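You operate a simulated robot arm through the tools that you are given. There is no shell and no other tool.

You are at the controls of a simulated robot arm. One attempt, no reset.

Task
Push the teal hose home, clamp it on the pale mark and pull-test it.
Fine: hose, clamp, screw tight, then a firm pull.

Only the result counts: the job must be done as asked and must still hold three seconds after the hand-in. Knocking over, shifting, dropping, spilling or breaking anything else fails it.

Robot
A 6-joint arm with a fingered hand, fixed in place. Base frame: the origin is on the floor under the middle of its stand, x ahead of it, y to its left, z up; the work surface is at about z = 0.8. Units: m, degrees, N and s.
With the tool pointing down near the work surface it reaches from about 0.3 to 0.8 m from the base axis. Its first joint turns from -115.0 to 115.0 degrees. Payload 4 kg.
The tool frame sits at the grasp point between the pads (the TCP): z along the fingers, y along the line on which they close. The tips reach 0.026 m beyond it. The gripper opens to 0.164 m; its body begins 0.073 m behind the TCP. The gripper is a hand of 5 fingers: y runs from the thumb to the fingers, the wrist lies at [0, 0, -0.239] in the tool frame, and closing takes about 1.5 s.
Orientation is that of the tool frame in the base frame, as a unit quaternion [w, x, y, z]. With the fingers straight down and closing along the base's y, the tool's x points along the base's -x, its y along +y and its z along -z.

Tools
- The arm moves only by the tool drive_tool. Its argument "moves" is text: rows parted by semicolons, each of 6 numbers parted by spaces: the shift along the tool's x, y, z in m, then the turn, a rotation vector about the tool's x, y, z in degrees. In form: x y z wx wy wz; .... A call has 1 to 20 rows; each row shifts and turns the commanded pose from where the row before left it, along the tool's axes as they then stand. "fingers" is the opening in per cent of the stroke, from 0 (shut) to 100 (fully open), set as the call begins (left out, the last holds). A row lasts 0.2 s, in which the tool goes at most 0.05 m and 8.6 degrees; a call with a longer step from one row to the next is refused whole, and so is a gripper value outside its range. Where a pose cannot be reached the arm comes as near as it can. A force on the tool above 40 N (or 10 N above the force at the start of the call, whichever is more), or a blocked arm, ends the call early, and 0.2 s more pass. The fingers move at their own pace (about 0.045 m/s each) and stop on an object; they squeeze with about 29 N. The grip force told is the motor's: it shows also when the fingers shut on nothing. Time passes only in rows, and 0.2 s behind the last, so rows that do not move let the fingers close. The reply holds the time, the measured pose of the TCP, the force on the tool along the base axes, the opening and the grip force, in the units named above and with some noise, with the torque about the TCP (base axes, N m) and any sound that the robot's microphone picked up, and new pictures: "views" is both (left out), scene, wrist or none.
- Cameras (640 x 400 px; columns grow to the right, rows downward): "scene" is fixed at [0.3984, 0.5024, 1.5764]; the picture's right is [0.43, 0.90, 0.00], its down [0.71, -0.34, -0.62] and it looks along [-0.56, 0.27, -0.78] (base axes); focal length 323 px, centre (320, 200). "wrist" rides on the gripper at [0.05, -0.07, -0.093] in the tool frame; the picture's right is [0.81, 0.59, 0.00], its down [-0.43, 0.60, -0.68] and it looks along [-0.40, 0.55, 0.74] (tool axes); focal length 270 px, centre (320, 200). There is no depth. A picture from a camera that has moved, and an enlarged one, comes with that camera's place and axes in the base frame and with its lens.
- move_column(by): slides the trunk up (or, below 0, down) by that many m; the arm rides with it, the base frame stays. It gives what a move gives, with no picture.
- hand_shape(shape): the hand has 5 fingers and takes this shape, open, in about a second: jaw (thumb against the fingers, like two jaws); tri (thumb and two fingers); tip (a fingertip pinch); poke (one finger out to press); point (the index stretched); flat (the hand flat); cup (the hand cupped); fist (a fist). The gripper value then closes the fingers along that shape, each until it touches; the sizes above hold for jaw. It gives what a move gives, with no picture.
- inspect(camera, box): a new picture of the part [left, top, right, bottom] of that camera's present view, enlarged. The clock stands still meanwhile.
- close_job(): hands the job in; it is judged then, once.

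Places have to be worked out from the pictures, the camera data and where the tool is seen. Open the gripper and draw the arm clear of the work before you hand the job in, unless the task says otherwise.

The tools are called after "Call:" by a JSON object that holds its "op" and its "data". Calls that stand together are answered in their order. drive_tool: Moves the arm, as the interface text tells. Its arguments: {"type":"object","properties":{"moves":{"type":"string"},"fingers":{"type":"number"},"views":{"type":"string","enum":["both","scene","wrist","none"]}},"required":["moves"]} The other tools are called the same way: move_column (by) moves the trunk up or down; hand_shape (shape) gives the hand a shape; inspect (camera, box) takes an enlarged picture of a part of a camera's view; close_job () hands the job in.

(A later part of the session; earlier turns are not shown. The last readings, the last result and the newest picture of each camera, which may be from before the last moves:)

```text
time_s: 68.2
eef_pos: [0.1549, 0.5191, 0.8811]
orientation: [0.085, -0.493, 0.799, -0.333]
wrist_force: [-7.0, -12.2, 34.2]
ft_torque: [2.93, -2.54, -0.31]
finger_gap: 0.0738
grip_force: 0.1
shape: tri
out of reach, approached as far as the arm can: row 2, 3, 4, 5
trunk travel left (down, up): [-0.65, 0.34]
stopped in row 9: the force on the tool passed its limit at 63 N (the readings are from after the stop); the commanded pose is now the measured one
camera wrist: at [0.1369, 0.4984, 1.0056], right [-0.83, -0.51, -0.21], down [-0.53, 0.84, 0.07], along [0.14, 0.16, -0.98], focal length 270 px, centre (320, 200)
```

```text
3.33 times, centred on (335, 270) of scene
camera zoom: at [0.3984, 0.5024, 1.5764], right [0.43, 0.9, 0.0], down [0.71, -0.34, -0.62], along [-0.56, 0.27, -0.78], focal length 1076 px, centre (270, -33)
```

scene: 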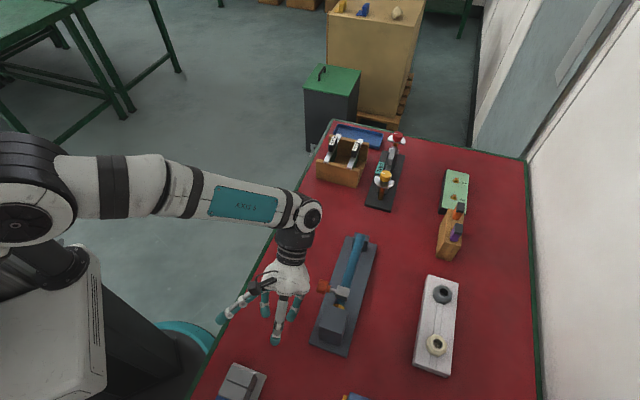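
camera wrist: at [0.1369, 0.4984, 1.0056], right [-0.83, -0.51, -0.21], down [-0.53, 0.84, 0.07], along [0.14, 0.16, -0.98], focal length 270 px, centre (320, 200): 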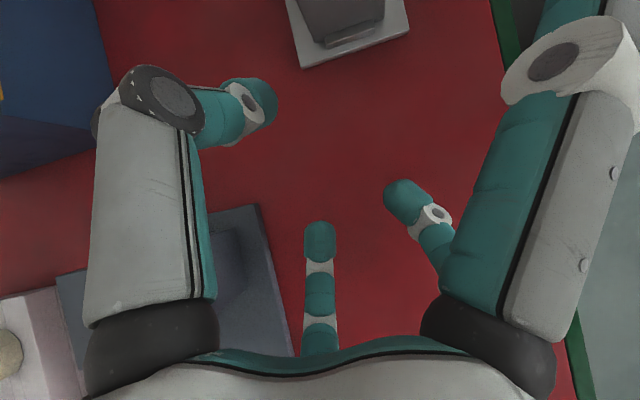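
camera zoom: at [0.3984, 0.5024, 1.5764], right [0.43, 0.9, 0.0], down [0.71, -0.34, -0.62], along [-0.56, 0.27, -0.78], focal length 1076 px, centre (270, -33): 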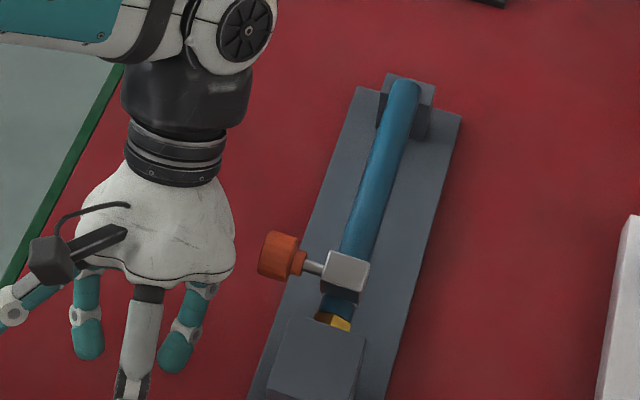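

The tilt ran out of reach at that height and the arm swung down and aside, stopping on a 63 N force. The fixture looks undisturbed. I'll lift straight up right away to relieve the contact and re-check everything.

Call:
{"op": "drive_tool", "data": {"moves": "0.0039 -0.0123 -0.0153 0 0 0; 0.0077 -0.0246 -0.0305 0 0 0; 0.0077 -0.0246 -0.0305 0 0 0; 0 0 0 0 0 0", "fingers": 45}}

Call:
{"op": "inspect", "data": {"camera": "scene", "box": [290, 210, 400, 370]}}

Call:
{"op": "inspect", "data": {"camera": "scene", "box": [180, 300, 400, 400]}}

```text
time_s: 69.2
eef_pos: [0.1682, 0.4883, 0.9469]
orientation: [0.084, -0.498, 0.798, -0.33]
wrist_force: [-0.5, 0.2, -0.8]
ft_torque: [0.01, -0.01, -0.01]
finger_gap: 0.074
grip_force: 0.0
shape: tri
out of reach, approached as far as the arm can: row 2, 3
trunk travel left (down, up): [-0.65, 0.34]
camera wrist: at [0.1515, 0.4664, 1.0704], right [-0.83, -0.52, -0.2], down [-0.54, 0.84, 0.07], along [0.13, 0.17, -0.98], focal length 270 px, centre (320, 200)
```

scene: 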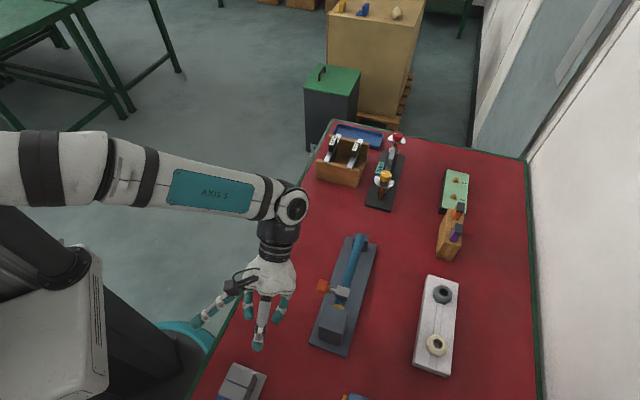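
wrist: 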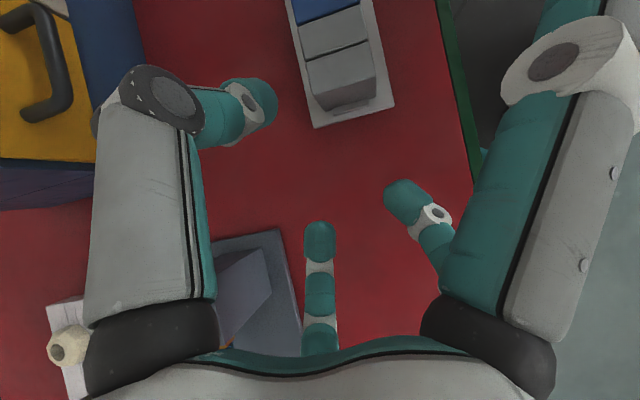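

```text
2.50 times, centred on (345, 290) of scene
camera zoom: at [0.3984, 0.5024, 1.5764], right [0.43, 0.9, 0.0], down [0.71, -0.34, -0.62], along [-0.56, 0.27, -0.78], focal length 807 px, centre (258, -25)
```

zoom: 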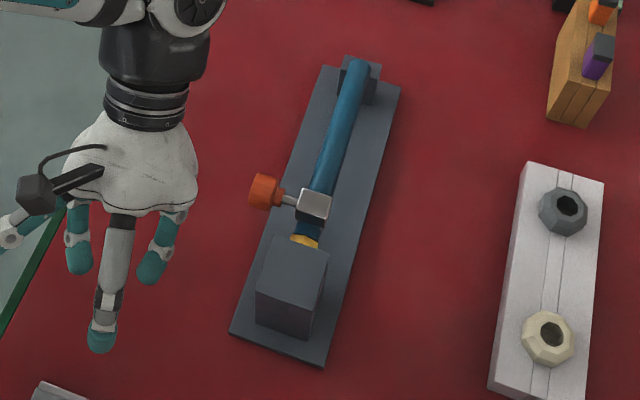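

```text
2.91 times, centred on (290, 350) of scene
camera zoom: at [0.3984, 0.5024, 1.5764], right [0.43, 0.9, 0.0], down [0.71, -0.34, -0.62], along [-0.56, 0.27, -0.78], focal length 939 px, centre (407, -236)
```

zoom: 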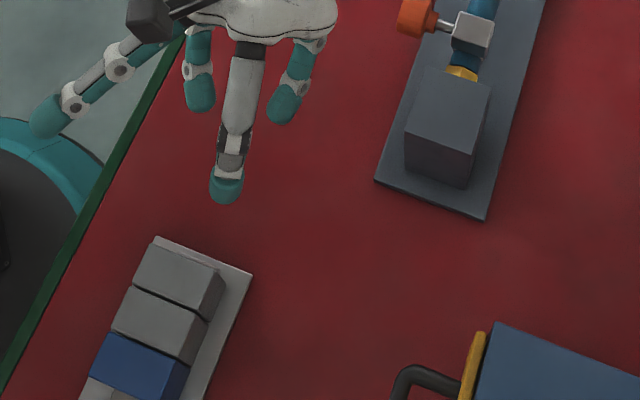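

Plate, hose and clamp are exactly where they were, and the force is back to zero. Tilting toward the free end exceeds the wrist's bend limit, so I'll untilt to vertical here, then raise the hand.

Call:
{"op": "drive_tool", "data": {"moves": "0 0 0 -7.56 -2.64 0; 0 0 0 -7.56 -2.64 0; 0 0 0 -7.56 -2.64 0; 0 0 0 -7.56 -2.64 0; 0 0 0 -7.56 -2.64 0; 0 0 0 0 0 0; 0 0 -0.04 0 0 0; 0 0 -0.04 0 0 0; 0 0 -0.04 0 0 0; 0 0 0 0 0 0", "fingers": 45, "views": "scene"}}

```text
time_s: 71.4
eef_pos: [0.1651, 0.4909, 1.0682]
orientation: [0.006, -0.529, 0.849, -0.001]
wrist_force: [-0.1, -0.5, 0.4]
ft_torque: [-0.03, 0.0, -0.02]
finger_gap: 0.0739
grip_force: 0.2
shape: tri
trunk travel left (down, up): [-0.65, 0.34]
```

scene: 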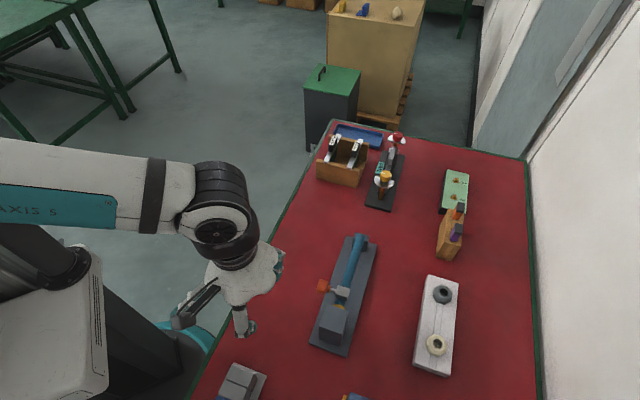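

The hand is vertical and safe. Earlier the horizontal pose did work with the trunk low, so I'll re-test it at height, coming in nearer the working spot. First I'll yaw to +60° and move to (0.146, 0.57).

Call:
{"op": "drive_tool", "data": {"moves": "0 0 0 0 0 8.3; 0 0 0 0 0 8.3; 0 0 0 0 0 8.3; 0 0 0 0 0 8.3; 0 0 0 0 0 8.3; 0 0 0 0 0 8.3; 0 0 0 0 0 8.3; 0 0 0 0 0 8.3; 0 0 0 0 0 8.3; 0 0 0 0 0 8.3; 0 0 0 0 0 8.3; 0 0 0 0 0 8.3; 0 0 0 0 0 8.3; 0 0 0 0 0 8.3; 0 0 0 0 0 8.3; 0.035 0.012 0 0 0 0; 0.039 0.012 0 0 0 0; 0 0 0 0 0 0", "fingers": 45, "views": "none"}}

```text
time_s: 75.2
eef_pos: [0.1498, 0.564, 1.0672]
orientation: [0.003, 0.505, 0.863, 0.005]
wrist_force: [-0.1, 0.6, -0.6]
ft_torque: [0.02, 0.02, 0.0]
finger_gap: 0.0739
grip_force: 0.0
shape: tri
trunk travel left (down, up): [-0.65, 0.34]
```

Yaw is about 60° at (0.150, 0.564, 1.067). Now I'll pitch the tool toward horizontal in moderate steps, watching for reach flags.

Call:
{"op": "drive_tool", "data": {"moves": "0 0 0 -6 1.6 0; 0 0 0 -6 1.6 0; 0 0 0 -6 1.6 0; 0 0 0 -6 1.6 0; 0 0 0 -6 1.6 0; 0 0 0 -6 1.6 0; 0 0 0 -6 1.6 0; 0 0 0 -6 1.6 0; 0 0 0 -6 1.6 0; 0 0 0 -6 1.6 0; 0 0 0 0 0 0", "fingers": 45, "views": "scene"}}

```text
time_s: 77.6
eef_pos: [0.1508, 0.5648, 1.0678]
orientation: [0.14, 0.43, 0.738, 0.502]
wrist_force: [0.8, 0.2, -0.1]
ft_torque: [-0.03, -0.01, -0.02]
finger_gap: 0.0741
grip_force: 0.1
shape: tri
trunk travel left (down, up): [-0.65, 0.34]
```

scene: 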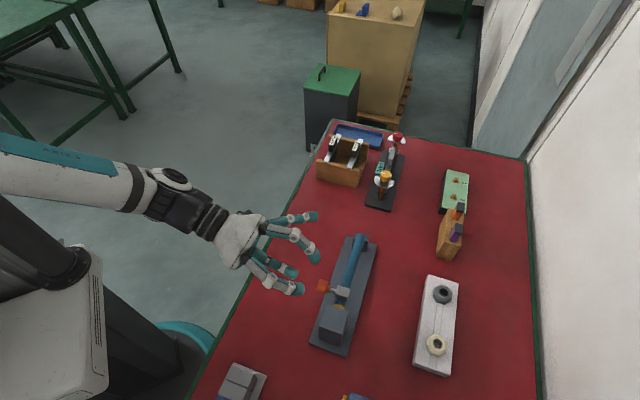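

At 63° of pitch there are no reach flags. I'll finish the last 27°.

Call:
{"op": "drive_tool", "data": {"moves": "0 0 0 -5.3 1.4 0; 0 0 0 -5.3 1.4 0; 0 0 0 -5.3 1.4 0; 0 0 0 -5.3 1.4 0; 0 0 0 -5.3 1.4 0; 0 0 0 0 0 0", "fingers": 45, "views": "none"}}

```text
time_s: 79.0
eef_pos: [0.1495, 0.565, 1.0699]
orientation: [0.191, 0.355, 0.611, 0.682]
wrist_force: [-0.5, 0.2, 1.0]
ft_torque: [0.02, -0.01, -0.01]
finger_gap: 0.0738
grip_force: 0.1
shape: tri
trunk travel left (down, up): [-0.65, 0.34]
```

Fully horizontal with no reach flags (axis azimuth 44°, roll ≈14°). Now I'll shift along the hose direction toward the screw axis at this height and see whether it stays reachable.

Call:
{"op": "drive_tool", "data": {"moves": "0.0111 -0.0029 0 0 0 0; 0.0111 -0.0029 0 0 0 0; 0.0111 -0.0029 0 0 0 0; 0.0111 -0.0029 0 0 0 0; 0.0111 -0.0029 0 0 0 0; 0 0 0 0 0 0", "fingers": 45, "views": "scene"}}

```text
time_s: 80.6
eef_pos: [0.1324, 0.6047, 1.087]
orientation: [0.195, 0.372, 0.593, 0.687]
wrist_force: [-1.4, 0.6, -0.3]
ft_torque: [0.04, 0.01, 0.0]
finger_gap: 0.0741
grip_force: 0.1
shape: tri
trunk travel left (down, up): [-0.65, 0.34]
stopped in row 6: the arm was blocked; the commanded pose is now the measured one
```

scene: 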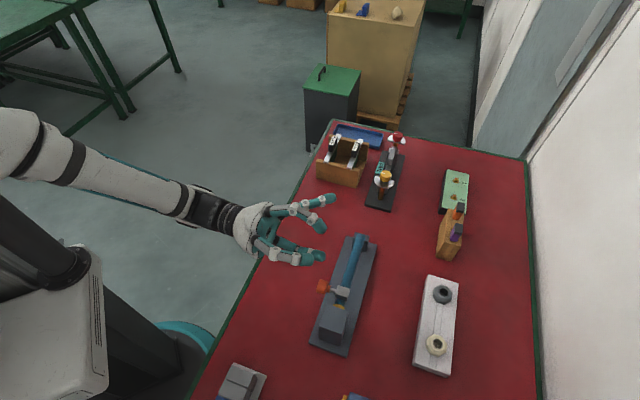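

The arm stalled again because the hand is nearly in line with the forearm (wrist singularity), but it is now at along 0.334, lateral 0.521. I'll continue in very small steps from here to see whether it can settle at the needed spot.

Call:
{"op": "drive_tool", "data": {"moves": "0 0 0 0 0 0; 0.003 -0.001 0 0 0.8 0; 0.003 -0.001 0 0 0.8 0; 0.003 -0.001 0 0 0.8 0; 0.003 -0.001 0 0 0.6 0; 0 0 0 0 0 0; 0 0 0 0 0 0", "fingers": 45, "views": "none"}}

```text
time_s: 82.2
eef_pos: [0.1244, 0.6131, 1.0894]
orientation: [0.179, 0.354, 0.598, 0.697]
wrist_force: [-0.2, 0.2, -0.2]
ft_torque: [-0.01, -0.01, 0.02]
finger_gap: 0.0737
grip_force: 0.0
shape: tri
trunk travel left (down, up): [-0.65, 0.34]
```

It settled without flags at along 0.3455, lateral 0.521, axis exactly at 45°. Now I'll test the roll range I'd need for turning by rolling about the tool axis here in free air.

Call:
{"op": "drive_tool", "data": {"moves": "0 0 0 0.9 -0.3 0; 0 0 0 0.9 -0.3 0; 0 0 0 0 0 6; 0 0 0 0 0 6; 0 0 0 0 0 6; 0 0 0 0 0 6; 0 0 0 0 0 6; 0 0 0 0 0 6; 0 0 0 0 0 6; 0 0 0 0 0 6; 0 0 0 0 0 6; 0 0 0 0 0 6; 0 0 0 0 0 6; 0 0 0 0 0 6; 0 0 0 0 0 0", "fingers": 45, "views": "scene"}}

```text
time_s: 85.4
eef_pos: [0.0139, 0.826, 1.393]
orientation: [-0.258, 0.651, 0.281, 0.657]
wrist_force: [0.2, 0.3, 0.3]
ft_torque: [-0.03, -0.04, 0.02]
finger_gap: 0.0738
grip_force: 0.1
shape: tri
out of reach, approached as far as the arm can: row 3, 4, 5, 6, 7, 8, 9, 10, 11, 12, 13, 14
trunk travel left (down, up): [-0.65, 0.34]
```

scene: 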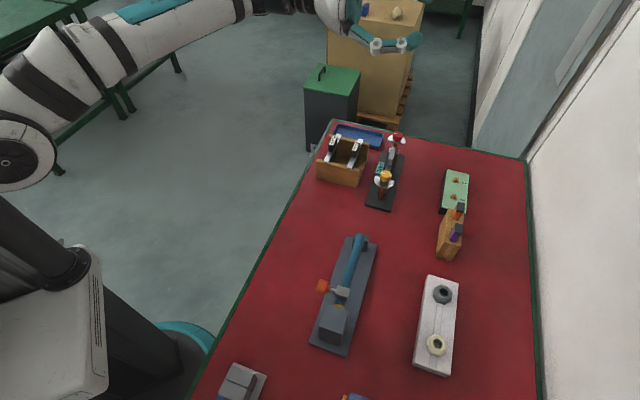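

Rolling further isn't reachable in this pose; the arm drifted up and away to (0.01, 0.83, 1.39), clear of everything. I'll give up on the coaxial approach: roll back 72°, then return to vertical by pivoting about the wrist.

Call:
{"op": "drive_tool", "data": {"moves": "0 0 0 0 0 0; 0 0 0 0 0 -6; 0 0 0 0 0 -6; 0 0 0 0 0 -6; 0 0 0 0 0 -6; 0 0 0 0 0 -6; 0 0 0 0 0 -6; 0 0 0 0 0 -6; 0 0 0 0 0 -6; 0 0 0 0 0 -6; 0 0 0 0 0 -6; 0 0 0 0 0 -6; 0 0 0 0 0 -6; 0 0 0 0 0 0", "fingers": 45, "views": "scene"}}

```text
time_s: 88.4
eef_pos: [0.0112, 0.8247, 1.3935]
orientation: [0.177, 0.36, 0.609, 0.685]
wrist_force: [0.2, 0.0, -1.1]
ft_torque: [0.01, 0.02, 0.01]
finger_gap: 0.074
grip_force: 0.1
shape: tri
trunk travel left (down, up): [-0.65, 0.34]
```

scene: 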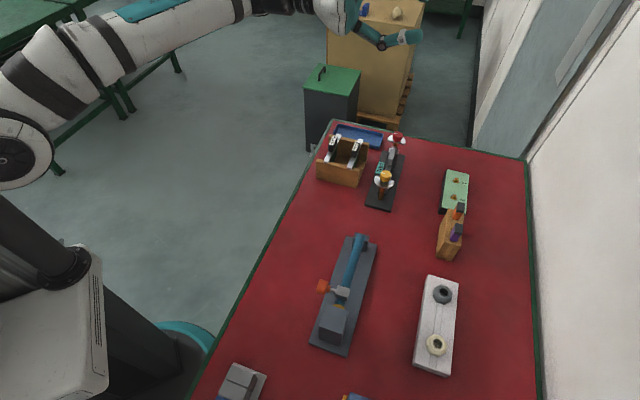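

At this higher position the roll itself was fine both ways, so the low pose was probably stuck on an awkward joint split. I'll roll to φ≈95° here and then try moving down toward the screw axis with the orientation held, still at a safe height.

Call:
{"op": "drive_tool", "data": {"moves": "0 0 0 0 0 8; 0 0 0 0 0 8; 0 0 0 0 0 8; 0 0 0 0 0 8; 0 0 0 0 0 8; 0 0 0 0 0 8; 0 0 0 0 0 8; 0 0 0 0 0 8; 0 0 0 0 0 8; 0 0 0 0 0 8; 0 0 0 0 0 0", "fingers": 45, "views": "none"}}

```text
time_s: 90.8
eef_pos: [0.0068, 0.8379, 1.3997]
orientation: [-0.304, 0.668, 0.234, 0.638]
wrist_force: [0.0, 0.0, 0.1]
ft_torque: [-0.01, 0.0, 0.01]
finger_gap: 0.0737
grip_force: 0.0
shape: tri
out of reach, approached as far as the arm can: row 10
trunk travel left (down, up): [-0.65, 0.34]
```

Roll is capped near here in the positive direction. The usable range may lie the other way round, so I'll roll negative in free air to find that limit.

Call:
{"op": "drive_tool", "data": {"moves": "0 0 0 0 0 -8.5; 0 0 0 0 0 -8.5; 0 0 0 0 0 -8.5; 0 0 0 0 0 -8.5; 0 0 0 0 0 -8.5; 0 0 0 0 0 -8.5; 0 0 0 0 0 -8.5; 0 0 0 0 0 -8.5; 0 0 0 0 0 -8.5; 0 0 0 0 0 -8.5; 0 0 0 0 0 -8.5; 0 0 0 0 0 -8.5; 0 0 0 0 0 -8.5; 0 0 0 0 0 -8.5; 0 0 0 0 0 -8.5; 0 0 0 0 0 -8.5; 0 0 0 0 0 -8.5; 0 0 0 0 0 -8.5; 0 0 0 0 0 -8.5; 0 0 0 0 0 -8.5", "fingers": 45, "views": "none"}}

Call:
{"op": "drive_tool", "data": {"moves": "0 0 0 0 0 -8.5; 0 0 0 0 0 -8.5; 0 0 0 0 0 -8.5; 0 0 0 0 0 -8.5; 0 0 0 0 0 -8.5; 0 0 0 0 0 -8.5; 0 0 0 0 0 -8.5; 0 0 0 0 0 -8.5; 0 0 0 0 0 -8.5; 0 0 0 0 0 -8.5; 0 0 0 0 0 -8.5; 0 0 0 0 0 -8.5; 0 0 0 0 0 -8.5; 0 0 0 0 0 -8.5; 0 0 0 0 0 -8.5; 0 0 0 0 0 -8.5; 0 0 0 0 0 -8.5; 0 0 0 0 0 -8.5; 0 0 0 0 0 -8.5; 0 0 0 0 0 -8.5", "fingers": 45, "views": "scene"}}

```text
time_s: 95.0
eef_pos: [0.0061, 0.8388, 1.3997]
orientation: [0.61, -0.178, 0.685, 0.358]
wrist_force: [-0.3, 0.3, 0.2]
ft_torque: [0.01, 0.0, 0.01]
finger_gap: 0.0739
grip_force: 0.2
shape: tri
trunk travel left (down, up): [-0.65, 0.34]
```

```text
time_s: 99.2
eef_pos: [0.0067, 0.8396, 1.4004]
orientation: [-0.41, 0.698, 0.116, 0.576]
wrist_force: [0.1, 0.6, -0.4]
ft_torque: [-0.01, 0.03, -0.01]
finger_gap: 0.074
grip_force: 0.1
shape: tri
trunk travel left (down, up): [-0.65, 0.34]
```

scene: 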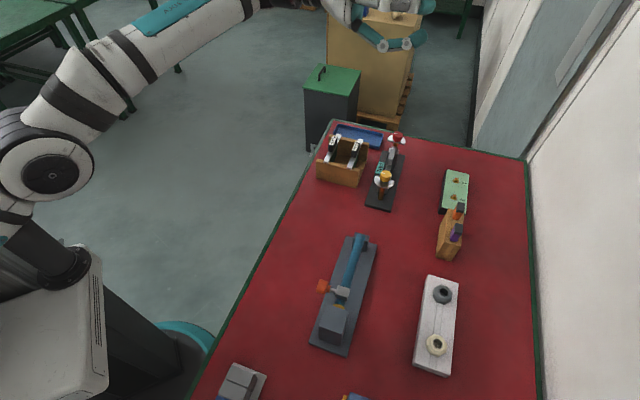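

Rolling −340° worked with no flags, so there's plenty of range on that side (now φ≈116°, tool x up and slightly toward the spigot). Holding this orientation, I'll move in steps toward the screw axis at z≈1.09 and watch the flags.

Call:
{"op": "drive_tool", "data": {"moves": "-0.00866 0.01766 -0.00346 0 0 0; -0.00866 0.01766 -0.00346 0 0 0; -0.00866 0.01766 -0.00346 0 0 0; -0.00866 0.01766 -0.00346 0 0 0; -0.00866 0.01766 -0.00346 0 0 0; -0.00866 0.01766 -0.00346 0 0 0; -0.00866 0.01766 -0.00346 0 0 0; -0.00866 0.01766 -0.00346 0 0 0; -0.00866 0.01766 -0.00346 0 0 0; -0.00866 0.01766 -0.00346 0 0 0; -0.00866 0.01766 -0.00346 0 0 0; -0.00866 0.01766 -0.00346 0 0 0; 0 0 0 0 0 0", "fingers": 45, "views": "scene"}}

```text
time_s: 102.2
eef_pos: [0.108, 0.7066, 1.1979]
orientation: [-0.392, 0.703, 0.109, 0.584]
wrist_force: [-0.6, -0.2, 0.1]
ft_torque: [0.03, 0.0, 0.0]
finger_gap: 0.0737
grip_force: 0.0
shape: tri
trunk travel left (down, up): [-0.65, 0.34]
stopped in row 13: the arm was blocked; the commanded pose is now the measured one
```

scene: 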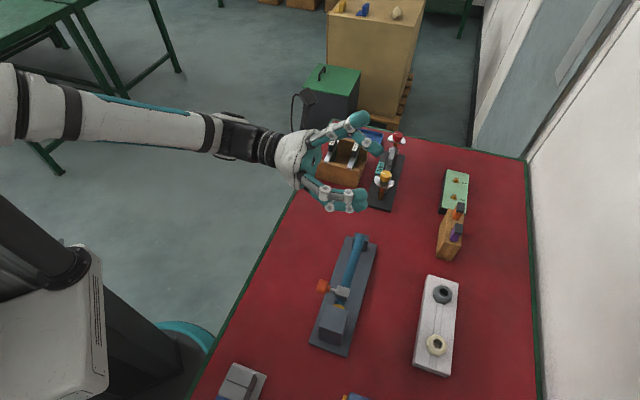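

It stalled briefly while passing the straight-wrist pose but is now at (0.108, 0.707, 1.198) with the orientation nearly intact. I'll continue in 1 cm steps.

Call:
{"op": "drive_tool", "data": {"moves": "0 0 0 0 0 0; -0.0047 0.00827 -0.00309 0.15 -0.07 0; -0.0047 0.00827 -0.00309 0.15 -0.07 0; -0.0047 0.00827 -0.00309 0.15 -0.07 0; -0.0047 0.00827 -0.00309 0.15 -0.07 0; -0.0047 0.00827 -0.00309 0.15 -0.07 0; -0.0047 0.00827 -0.00309 0.15 -0.07 0; -0.0047 0.00827 -0.00309 0.15 -0.07 0; -0.0047 0.00827 -0.00309 0.15 -0.07 0; -0.0047 0.00827 -0.00309 0.15 -0.07 0; -0.0047 0.00827 -0.00309 0.15 -0.07 0; -0.0047 0.00827 -0.00309 0.15 -0.07 0; -0.0047 0.00827 -0.00309 0.15 -0.07 0; -0.0047 0.00827 -0.00309 0.15 -0.07 0; -0.0047 0.00827 -0.00309 0.15 -0.07 0; 0 0 0 0 0 0", "fingers": 45, "views": "scene"}}

```text
time_s: 105.6
eef_pos: [0.129, 0.6203, 1.0889]
orientation: [-0.404, 0.7, 0.124, 0.576]
wrist_force: [-0.6, -0.3, 0.7]
ft_torque: [-0.01, 0.01, 0.0]
finger_gap: 0.0735
grip_force: 0.0
shape: tri
trunk travel left (down, up): [-0.65, 0.34]
```

scene: 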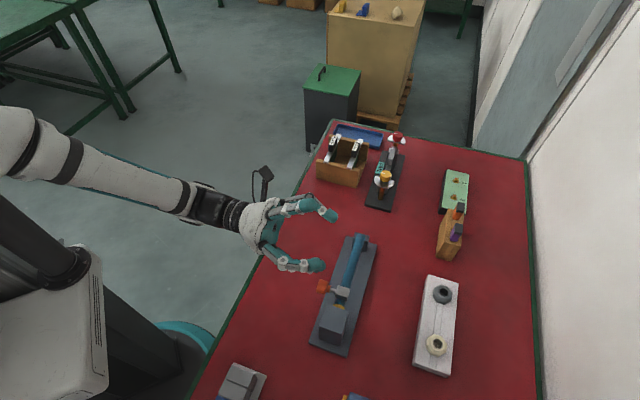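

That worked: the tool is horizontal on the screw axis at z≈1.089, with the camera and spare finger pointing up and no flags. I'll test rolling back −90° here, which is where a tightening stroke would start.

Call:
{"op": "drive_tool", "data": {"moves": "0 0 0 0 0 -7.5; 0 0 0 0 0 -7.5; 0 0 0 0 0 -7.5; 0 0 0 0 0 -7.5; 0 0 0 0 0 -7.5; 0 0 0 0 0 -7.5; 0 0 0 0 0 -7.5; 0 0 0 0 0 -7.5; 0 0 0 0 0 -7.5; 0 0 0 0 0 -7.5; 0 0 0 0 0 0", "fingers": 45, "views": "none"}}

```text
time_s: 108.0
eef_pos: [0.1281, 0.6211, 1.0893]
orientation: [0.03, 0.48, 0.525, 0.702]
wrist_force: [-0.1, -0.2, 0.5]
ft_torque: [0.02, 0.04, -0.02]
finger_gap: 0.0737
grip_force: 0.0
shape: tri
trunk travel left (down, up): [-0.65, 0.34]
```

No flags at φ≈40°. Now I'll test the full positive stroke in free air, from 40° up to about 210°.

Call:
{"op": "drive_tool", "data": {"moves": "0 0 0 0 0 8.5; 0 0 0 0 0 8.5; 0 0 0 0 0 8.5; 0 0 0 0 0 8.5; 0 0 0 0 0 8.5; 0 0 0 0 0 8.5; 0 0 0 0 0 8.5; 0 0 0 0 0 8.5; 0 0 0 0 0 8.5; 0 0 0 0 0 8.5; 0 0 0 0 0 8.5; 0 0 0 0 0 8.5; 0 0 0 0 0 8.5; 0 0 0 0 0 8.5; 0 0 0 0 0 8.5; 0 0 0 0 0 8.5; 0 0 0 0 0 8.5; 0 0 0 0 0 8.5; 0 0 0 0 0 8.5; 0 0 0 0 0 0", "fingers": 45, "views": "scene"}}

```text
time_s: 112.2
eef_pos: [0.1285, 0.6211, 1.0896]
orientation: [0.689, -0.594, 0.39, -0.142]
wrist_force: [0.1, -0.6, 0.5]
ft_torque: [-0.01, 0.0, -0.02]
finger_gap: 0.0735
grip_force: 0.1
shape: tri
trunk travel left (down, up): [-0.65, 0.34]
```

scene: 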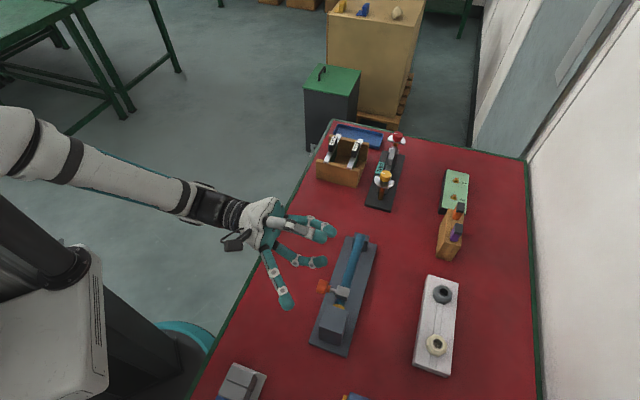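

The whole 40°→201° stroke is reachable. I'll roll back to φ≈95° so the fingers straddle the knob from above, trim the position slightly, then lower the trunk 0.12 m and check alignment.

Call:
{"op": "drive_tool", "data": {"moves": "0 0 0 0 0 -8.15; 0 0 0 0 0 -8.15; 0 0 0 0 0 -8.15; 0 0 0 0 0 -8.15; 0 0 0 0 0 -8.15; 0 0 0 0 0 -8.15; 0 0 0 0 0 -8.15; 0 0 0 0 0 -8.15; 0 0 0 0 0 -8.15; 0 0 0 0 0 -8.15; 0 0 0 0 0 -8.15; 0 0 0 0 0 -8.15; 0 0 0 0 0 -8.15; 0 -0.003 -0.006 0 0 0; 0 0 0 0 0 0", "fingers": 45, "views": "none"}}

Call:
{"op": "move_column", "data": {"by": -0.12}}

Call:
{"op": "inspect", "data": {"camera": "scene", "box": [250, 220, 390, 330]}}

Call:
{"op": "inspect", "data": {"camera": "wrist", "box": [0, 0, 640, 400]}}

```text
time_s: 115.4
eef_pos: [0.1233, 0.6179, 1.0895]
orientation: [-0.301, 0.669, 0.24, 0.636]
wrist_force: [0.2, 0.6, -0.7]
ft_torque: [0.02, 0.0, 0.02]
finger_gap: 0.0737
grip_force: 0.0
shape: tri
trunk travel left (down, up): [-0.65, 0.34]
```

```text
time_s: 116.9
eef_pos: [0.1234, 0.6172, 0.9701]
orientation: [-0.3, 0.67, 0.239, 0.636]
wrist_force: [-0.2, 0.8, 0.0]
ft_torque: [0.01, -0.02, -0.06]
finger_gap: 0.0737
grip_force: 0.1
shape: tri
trunk travel left (down, up): [-0.53, 0.46]
```

```text
3.64 times, centred on (320, 275) of scene
camera zoom: at [0.3984, 0.5024, 1.5764], right [0.43, 0.9, 0.0], down [0.71, -0.34, -0.62], along [-0.56, 0.27, -0.78], focal length 1174 px, centre (320, -73)
```

zoom: 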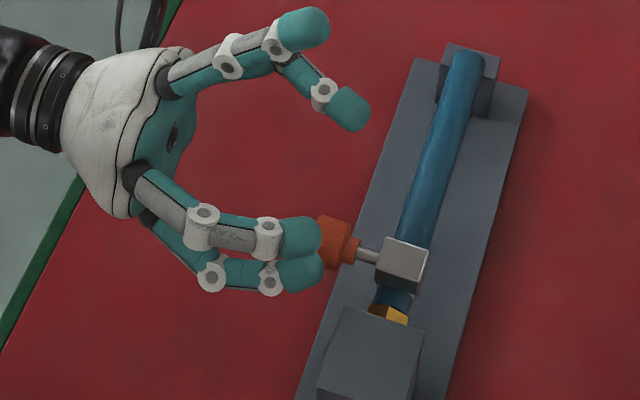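

```text
1.00 times, centred on (320, 200) of wrist (not enlarged: the box is as wide or as high as the picture)
camera zoom: at [0.0122, 0.5985, 1.0276], right [0.47, -0.46, 0.75], down [-0.09, -0.87, -0.48], along [0.87, 0.16, -0.46], focal length 270 px, centre (320, 200)
```

zoom: 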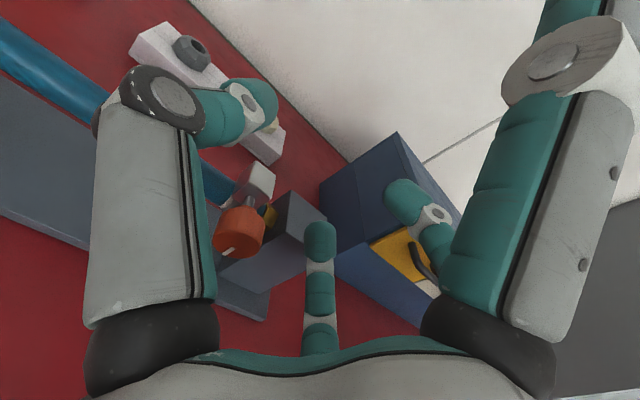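

The fingers straddle the knob in plan: TCP along 0.349, lateral 0.524, with fingertip reach ending before the clamp box. I'll trim 2 mm toward the free end and lower the trunk the last 68 mm to put the tool axis on the screw axis.

Call:
{"op": "drive_tool", "data": {"moves": "0 -0.002 0 0 0 0; 0 0 0 0 0 0", "fingers": 45, "views": "none"}}

Call:
{"op": "move_column", "data": {"by": -0.068}}

Call:
{"op": "inspect", "data": {"camera": "scene", "box": [280, 240, 380, 320]}}

Call:
{"op": "inspect", "data": {"camera": "wrist", "box": [170, 60, 430, 270]}}

```text
time_s: 117.5
eef_pos: [0.123, 0.6194, 0.9701]
orientation: [-0.3, 0.67, 0.238, 0.636]
wrist_force: [-0.3, -0.2, -0.2]
ft_torque: [0.0, 0.01, -0.03]
finger_gap: 0.0733
grip_force: 0.1
shape: tri
trunk travel left (down, up): [-0.53, 0.46]
```

```text
time_s: 118.6
eef_pos: [0.123, 0.6192, 0.9028]
orientation: [-0.3, 0.669, 0.238, 0.637]
wrist_force: [-1.3, -0.6, 9.0]
ft_torque: [0.34, 0.41, 0.09]
finger_gap: 0.0735
grip_force: 0.1
shape: tri
trunk travel left (down, up): [-0.462, 0.528]
```

```text
5.00 times, centred on (330, 280) of scene
camera zoom: at [0.3984, 0.5024, 1.5764], right [0.43, 0.9, 0.0], down [0.71, -0.34, -0.62], along [-0.56, 0.27, -0.78], focal length 1614 px, centre (270, -200)
```

zoom: 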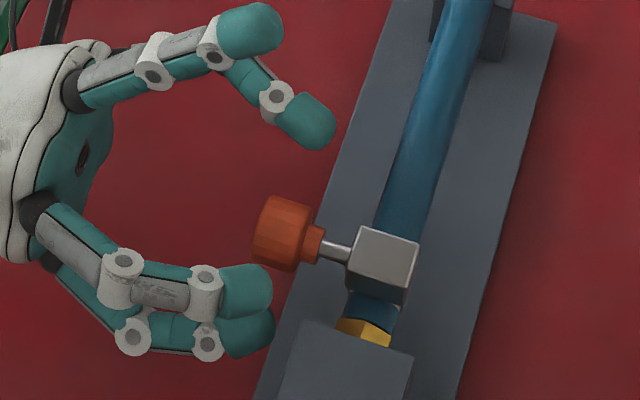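

```text
1.90 times, centred on (300, 165) of wrist
camera zoom: at [0.0117, 0.5993, 0.9615], right [0.47, -0.47, 0.75], down [-0.1, -0.87, -0.48], along [0.88, 0.16, -0.46], focal length 515 px, centre (358, 267)
```

zoom: 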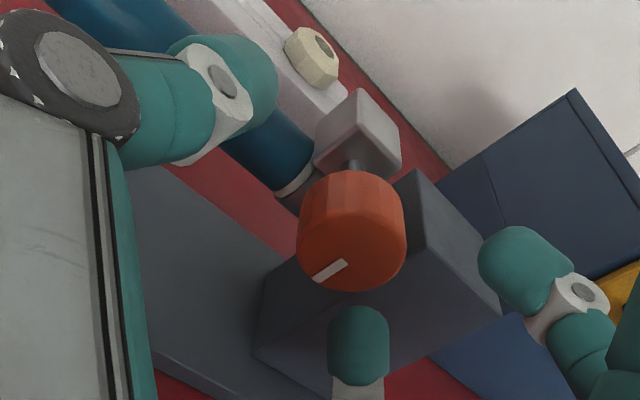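

The knob is centred between thumb and fingers, but I read +9 N vertically after the trunk move. I'll take a still reading to see whether it's a real contact.

Call:
{"op": "drive_tool", "data": {"moves": "0 0 0 0 0 0; 0 0 0 0 0 0", "fingers": 45, "views": "both"}}

Call:
{"op": "inspect", "data": {"camera": "scene", "box": [230, 200, 360, 310]}}

```text
time_s: 119.2
eef_pos: [0.1232, 0.6181, 0.9032]
orientation: [-0.3, 0.669, 0.238, 0.637]
wrist_force: [-1.2, -0.3, 9.6]
ft_torque: [0.41, 0.4, 0.05]
finger_gap: 0.0735
grip_force: 0.1
shape: tri
trunk travel left (down, up): [-0.462, 0.528]
camera wrist: at [0.0119, 0.5991, 0.9611], right [0.47, -0.47, 0.75], down [-0.1, -0.87, -0.48], along [0.88, 0.16, -0.46], focal length 270 px, centre (320, 200)
```

scene: 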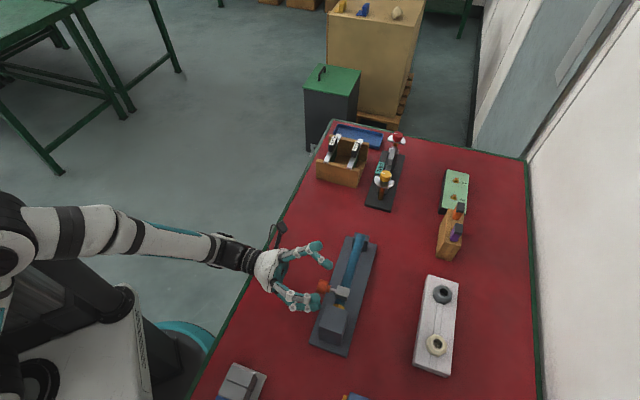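
wrist: 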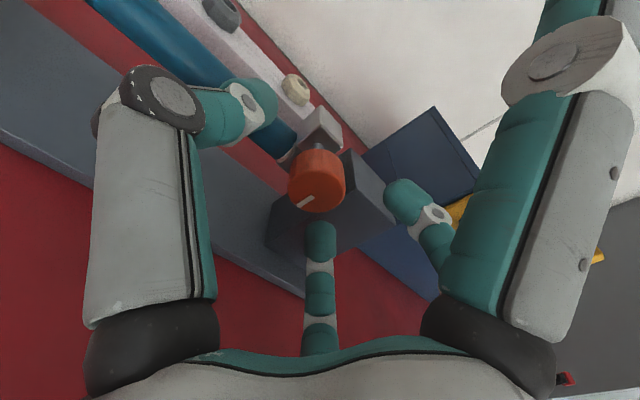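

```text
3.64 times, centred on (295, 255) of scene
camera zoom: at [0.3984, 0.5024, 1.5764], right [0.43, 0.9, 0.0], down [0.71, -0.34, -0.62], along [-0.56, 0.27, -0.78], focal length 1174 px, centre (411, 0)
```

zoom: 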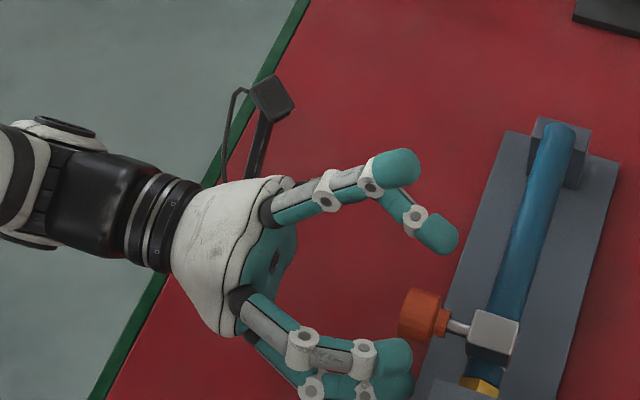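

The 9.6 N upward force is real, and the torque places it about 6 cm toward the free end, so probably an unseen fifth finger pointing down onto the table. I'll raise the trunk 6 cm, roll to φ≈180° and count the fingers.

Call:
{"op": "move_column", "data": {"by": 0.07}}

Call:
{"op": "drive_tool", "data": {"moves": "0 0 0 0 0 8.4; 0 0 0 0 0 8.4; 0 0 0 0 0 8.4; 0 0 0 0 0 8.4; 0 0 0 0 0 8.4; 0 0 0 0 0 8.4; 0 0 0 0 0 8.4; 0 0 0 0 0 8.4; 0 0 0 0 0 8.4; 0 0 0 0 0 8.4; 0 0 0 0 0 0", "fingers": 45, "views": "none"}}

Call:
{"op": "inspect", "data": {"camera": "scene", "box": [230, 190, 370, 310]}}

```text
time_s: 120.2
eef_pos: [0.1226, 0.6196, 0.973]
orientation: [-0.3, 0.67, 0.239, 0.636]
wrist_force: [-0.2, -0.2, 0.0]
ft_torque: [0.03, -0.02, -0.02]
finger_gap: 0.0738
grip_force: 0.1
shape: tri
trunk travel left (down, up): [-0.532, 0.458]
```

```text
time_s: 122.6
eef_pos: [0.1241, 0.6191, 0.9708]
orientation: [-0.648, 0.658, -0.271, 0.272]
wrist_force: [1.5, -0.8, -0.6]
ft_torque: [-0.03, 0.0, 0.01]
finger_gap: 0.0736
grip_force: 0.0
shape: tri
trunk travel left (down, up): [-0.532, 0.458]
```

```text
3.33 times, centred on (300, 250) of scene
camera zoom: at [0.3984, 0.5024, 1.5764], right [0.43, 0.9, 0.0], down [0.71, -0.34, -0.62], along [-0.56, 0.27, -0.78], focal length 1076 px, centre (387, 33)
```

zoom: 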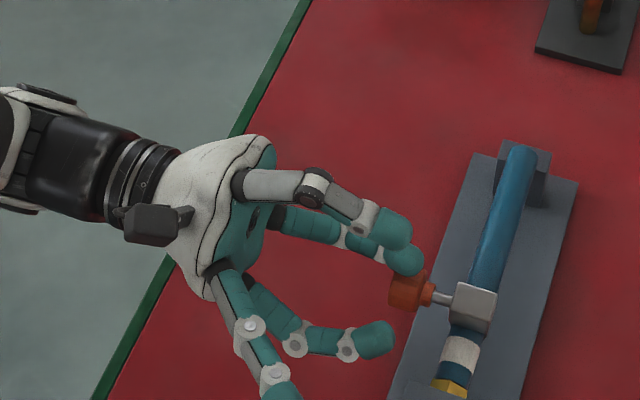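

Important: in this view the pale mark is exposed again. A finger brushed the knob during that roll and pushed the clamp back toward the free end. Before fixing that I'll zoom in on the hand and the clamp to understand the layout.

Call:
{"op": "inspect", "data": {"camera": "scene", "box": [265, 215, 335, 315]}}

Call:
{"op": "inspect", "data": {"camera": "scene", "box": [310, 240, 370, 320]}}

Call:
{"op": "inspect", "data": {"camera": "wrist", "box": [0, 0, 640, 400]}}

```text
4.00 times, centred on (300, 265) of scene
camera zoom: at [0.3984, 0.5024, 1.5764], right [0.43, 0.9, 0.0], down [0.71, -0.34, -0.62], along [-0.56, 0.27, -0.78], focal length 1292 px, centre (400, -60)
```

zoom: 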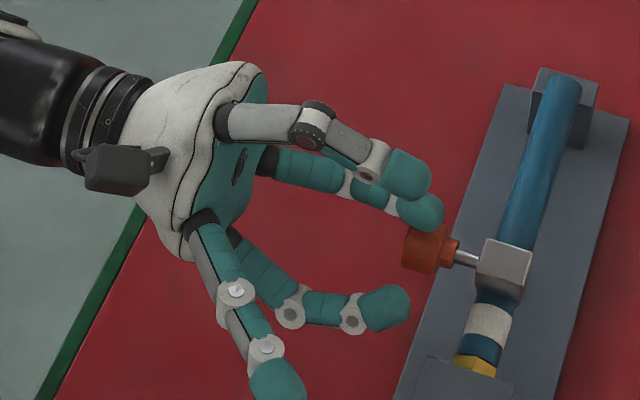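

```text
5.00 times, centred on (340, 280) of scene
camera zoom: at [0.3984, 0.5024, 1.5764], right [0.43, 0.9, 0.0], down [0.71, -0.34, -0.62], along [-0.56, 0.27, -0.78], focal length 1614 px, centre (220, -200)
```

zoom: 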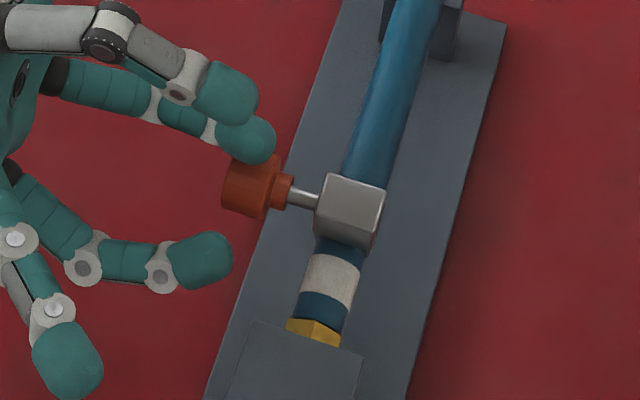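

```text
1.00 times, centred on (320, 200) of wrist (not enlarged: the box is as wide or as high as the picture)
camera zoom: at [0.0929, 0.5187, 1.0422], right [0.57, -0.58, -0.58], down [-0.79, -0.18, -0.59], along [0.24, 0.79, -0.56], focal length 270 px, centre (320, 200)
```

zoom: 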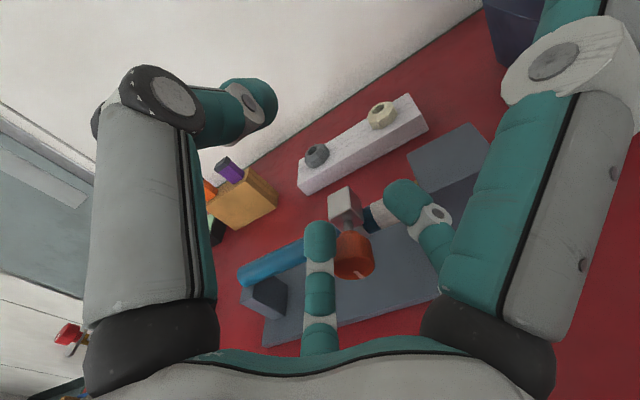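

The knob is now at about along 0.376, and the clamp slid easily when pushed by the knob. So I can grip the knob coaxially, slide the clamp back to the mark, then turn it. First I'll raise the trunk clear, roll back to φ≈80° and line up with the knob's new position.

Call:
{"op": "move_column", "data": {"by": 0.07}}

Call:
{"op": "drive_tool", "data": {"moves": "0 0 0 0 0 0; 0 0 0 0 0 -8.3; 0 0 0 0 0 -8.3; 0 0 0 0 0 -8.3; 0 0 0 0 0 -8.3; 0 0 0 0 0 -8.3; 0 0 0 0 0 -8.3; 0 0 0 0 0 -8.3; 0 0 0 0 0 -8.3; 0 0 0 0 0 -8.3; 0 0 0 0 0 -8.3; 0 0 0 0 0 -8.3; 0 0 0 0 0 -8.3; 0 0 0 0 0 0", "fingers": 45, "views": "none"}}

```text
time_s: 123.7
eef_pos: [0.1228, 0.6198, 1.0422]
orientation: [-0.648, 0.658, -0.271, 0.272]
wrist_force: [0.2, 0.8, 1.2]
ft_torque: [-0.01, 0.02, 0.02]
finger_gap: 0.0735
grip_force: 0.0
shape: tri
trunk travel left (down, up): [-0.602, 0.388]
```

```text
time_s: 126.7
eef_pos: [0.1219, 0.6193, 1.043]
orientation: [-0.211, 0.63, 0.328, 0.671]
wrist_force: [0.6, 0.5, 0.8]
ft_torque: [-0.02, -0.02, 0.01]
finger_gap: 0.0736
grip_force: 0.1
shape: tri
trunk travel left (down, up): [-0.602, 0.388]
```

I'm at z≈1.043 and φ≈80°. I'll look at the knob unobstructed to get its new position.

Call:
{"op": "inspect", "data": {"camera": "scene", "box": [310, 240, 370, 320]}}

Call:
{"op": "inspect", "data": {"camera": "wrist", "box": [170, 60, 430, 270]}}

```text
5.00 times, centred on (340, 280) of scene
camera zoom: at [0.3984, 0.5024, 1.5764], right [0.43, 0.9, 0.0], down [0.71, -0.34, -0.62], along [-0.56, 0.27, -0.78], focal length 1614 px, centre (220, -200)
```

zoom: 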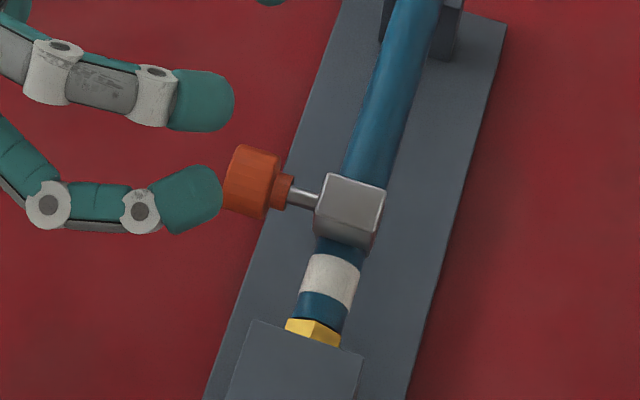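

```text
1.90 times, centred on (300, 165) of wrist
camera zoom: at [0.0026, 0.609, 1.0808], right [0.32, -0.3, 0.9], down [-0.02, -0.95, -0.32], along [0.95, 0.09, -0.3], focal length 515 px, centre (358, 267)
```

zoom: 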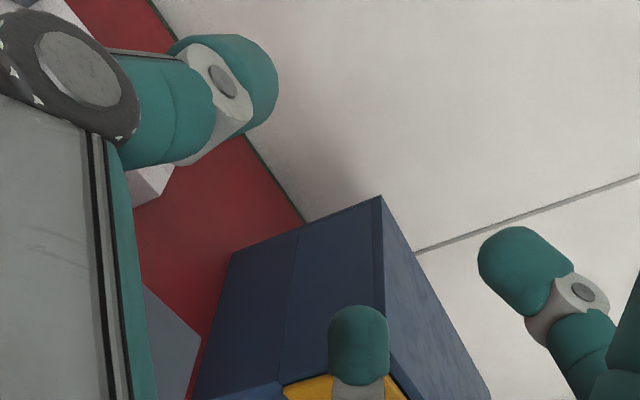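

The knob centre is at along ≈0.377, lateral ≈0.546. I'll move 25 mm toward the free end to line up, then lower the trunk in stages, watching the force.

Call:
{"op": "drive_tool", "data": {"moves": "0.0014 -0.0082 0 0 0 0; 0.0014 -0.0082 0 0 0 0; 0.0014 -0.0082 0 0 0 0; 0 0 0 0 0 0", "fingers": 45, "views": "none"}}

Call:
{"op": "move_column", "data": {"by": -0.09}}

Call:
{"op": "inspect", "data": {"camera": "scene", "box": [280, 220, 370, 310]}}

```text
time_s: 127.7
eef_pos: [0.1214, 0.6377, 1.0587]
orientation: [-0.212, 0.635, 0.309, 0.676]
wrist_force: [-0.3, -0.7, -0.1]
ft_torque: [0.0, 0.02, 0.0]
finger_gap: 0.0734
grip_force: 0.2
shape: tri
trunk travel left (down, up): [-0.602, 0.388]
```

```text
time_s: 129.0
eef_pos: [0.1209, 0.6359, 0.9663]
orientation: [-0.211, 0.634, 0.312, 0.675]
wrist_force: [-0.3, 0.1, -0.6]
ft_torque: [0.02, 0.03, -0.03]
finger_gap: 0.0735
grip_force: 0.0
shape: tri
trunk travel left (down, up): [-0.512, 0.478]
```

```text
4.44 times, centred on (325, 265) of scene
camera zoom: at [0.3984, 0.5024, 1.5764], right [0.43, 0.9, 0.0], down [0.71, -0.34, -0.62], along [-0.56, 0.27, -0.78], focal length 1435 px, centre (298, -89)
```

zoom: 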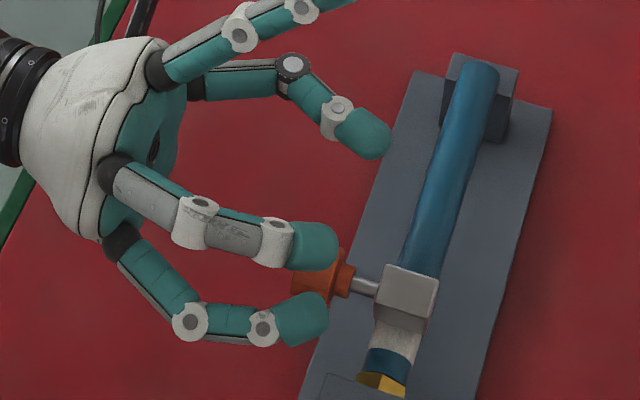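

The arm is still slightly off target (along 0.364, lateral 0.535) because it's slow near the straight-wrist pose. I'll let it settle and re-read.

Call:
{"op": "drive_tool", "data": {"moves": "0 0 0 0 0 0; 0 0 0 0 0 0; 0 0 0 0 0 0; 0 0 0 0 0 0", "fingers": 45, "views": "none"}}

```text
time_s: 130.0
eef_pos: [0.1209, 0.6367, 0.9654]
orientation: [-0.209, 0.635, 0.312, 0.675]
wrist_force: [0.0, -0.2, 0.5]
ft_torque: [0.01, 0.0, 0.01]
finger_gap: 0.0736
grip_force: 0.0
shape: tri
trunk travel left (down, up): [-0.512, 0.478]
```

It's steady, so I'll command the small correction explicitly: +13 mm along, −11 mm lateral and +1.4° yaw, in little steps.

Call:
{"op": "drive_tool", "data": {"moves": "0.0005 -0.0031 -0.0028 0.35 0.05 0; 0.0005 -0.0031 -0.0028 0.35 0.05 0; 0.0005 -0.0031 -0.0028 0.35 0.05 0; 0.0005 -0.0031 -0.0028 0.35 0.05 0; 0 0 0 0 0 0; 0 0 0 0 0 0", "fingers": 45, "views": "none"}}

```text
time_s: 131.6
eef_pos: [0.1229, 0.6358, 0.9645]
orientation: [-0.208, 0.636, 0.31, 0.675]
wrist_force: [-0.4, -0.7, -0.4]
ft_torque: [0.01, 0.0, 0.01]
finger_gap: 0.0736
grip_force: 0.1
shape: tri
trunk travel left (down, up): [-0.512, 0.478]
stopped in row 6: the arm was blocked; the commanded pose is now the measured one
```

That's the limit of this joint branch, but it doesn't matter: the knob (0.377±0.016) already lies between the thumb side (≈0.401) and the finger side (≈0.327). I'll lower in stages here and drag the clamp back with the hand, watching the force.

Call:
{"op": "move_column", "data": {"by": -0.03}}

Call:
{"op": "inspect", "data": {"camera": "scene", "box": [280, 230, 370, 320]}}

Call:
{"op": "inspect", "data": {"camera": "wrist", "box": [100, 60, 480, 330]}}

```text
time_s: 132.3
eef_pos: [0.1225, 0.6366, 0.9343]
orientation: [-0.209, 0.635, 0.311, 0.675]
wrist_force: [-0.7, 0.3, 0.0]
ft_torque: [0.01, 0.05, -0.01]
finger_gap: 0.0738
grip_force: 0.0
shape: tri
trunk travel left (down, up): [-0.482, 0.508]
```

```text
4.44 times, centred on (325, 275) of scene
camera zoom: at [0.3984, 0.5024, 1.5764], right [0.43, 0.9, 0.0], down [0.71, -0.34, -0.62], along [-0.56, 0.27, -0.78], focal length 1435 px, centre (298, -133)
```

zoom: 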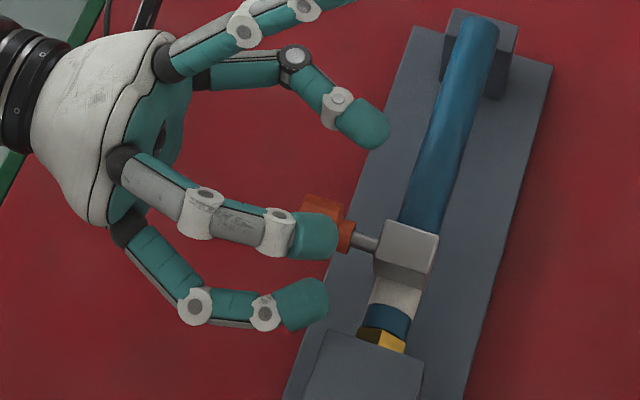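

```text
1.48 times, centred on (290, 195) of wrist
camera zoom: at [0.0025, 0.6285, 0.9733], right [0.31, -0.33, 0.89], down [-0.05, -0.94, -0.33], along [0.95, 0.06, -0.31], focal length 400 px, centre (364, 207)
```

zoom: 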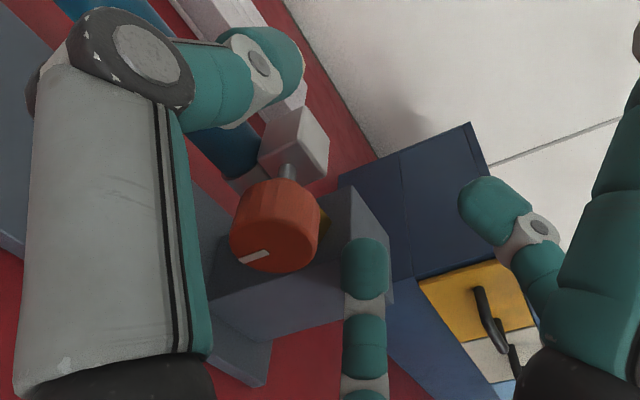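

The knob sits between thumb and fingers. I'll lower the last 31 mm to the screw axis height.

Call:
{"op": "move_column", "data": {"by": -0.02}}

Call:
{"op": "move_column", "data": {"by": -0.012}}

Call:
{"op": "inspect", "data": {"camera": "scene", "box": [280, 230, 370, 320]}}

Call:
{"op": "inspect", "data": {"camera": "wrist", "box": [100, 60, 480, 330]}}

```text
time_s: 132.9
eef_pos: [0.1199, 0.6337, 0.9208]
orientation: [-0.211, 0.632, 0.309, 0.679]
wrist_force: [-19.5, -22.6, 25.4]
ft_torque: [-2.11, 2.28, 0.51]
finger_gap: 0.0734
grip_force: 0.0
shape: tri
trunk travel left (down, up): [-0.462, 0.528]
stopped: the force on the tool passed its limit at 42 N (the readings are from after the stop); the commanded pose is now the measured one
```

```text
time_s: 133.2
eef_pos: [0.1205, 0.6363, 0.9224]
orientation: [-0.213, 0.631, 0.307, 0.68]
wrist_force: [-21.2, -25.2, 25.0]
ft_torque: [-2.47, 2.48, 0.6]
finger_gap: 0.0737
grip_force: 0.1
shape: tri
trunk travel left (down, up): [-0.461, 0.529]
stopped: the force on the tool passed its limit at 54 N (the readings are from after the stop); the commanded pose is now the measured one
```

```text
4.44 times, centred on (325, 275) of scene
camera zoom: at [0.3984, 0.5024, 1.5764], right [0.43, 0.9, 0.0], down [0.71, -0.34, -0.62], along [-0.56, 0.27, -0.78], focal length 1435 px, centre (298, -133)
```

zoom: 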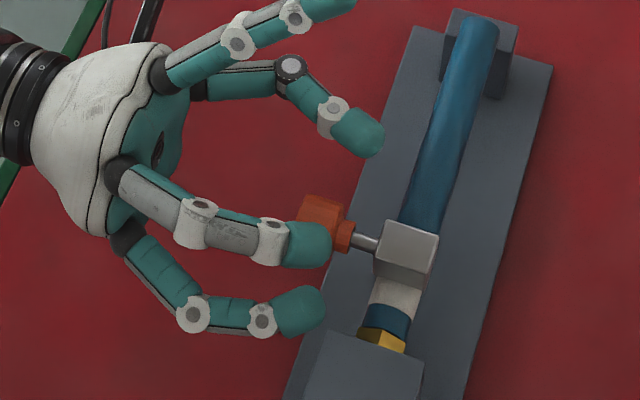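

```text
1.48 times, centred on (290, 195) of wrist
camera zoom: at [0.0002, 0.6264, 0.9599], right [0.31, -0.35, 0.89], down [-0.04, -0.94, -0.35], along [0.95, 0.07, -0.3], focal length 400 px, centre (364, 207)
```

zoom: 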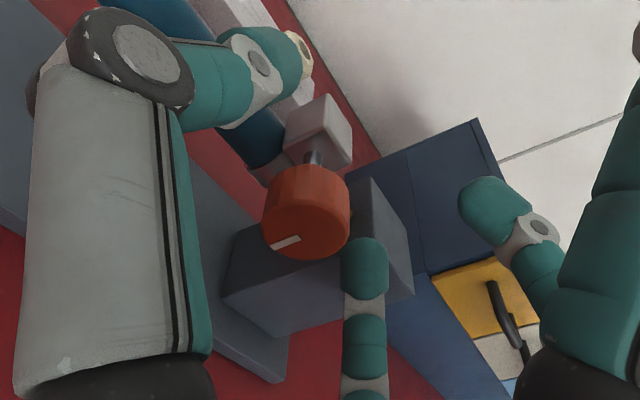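

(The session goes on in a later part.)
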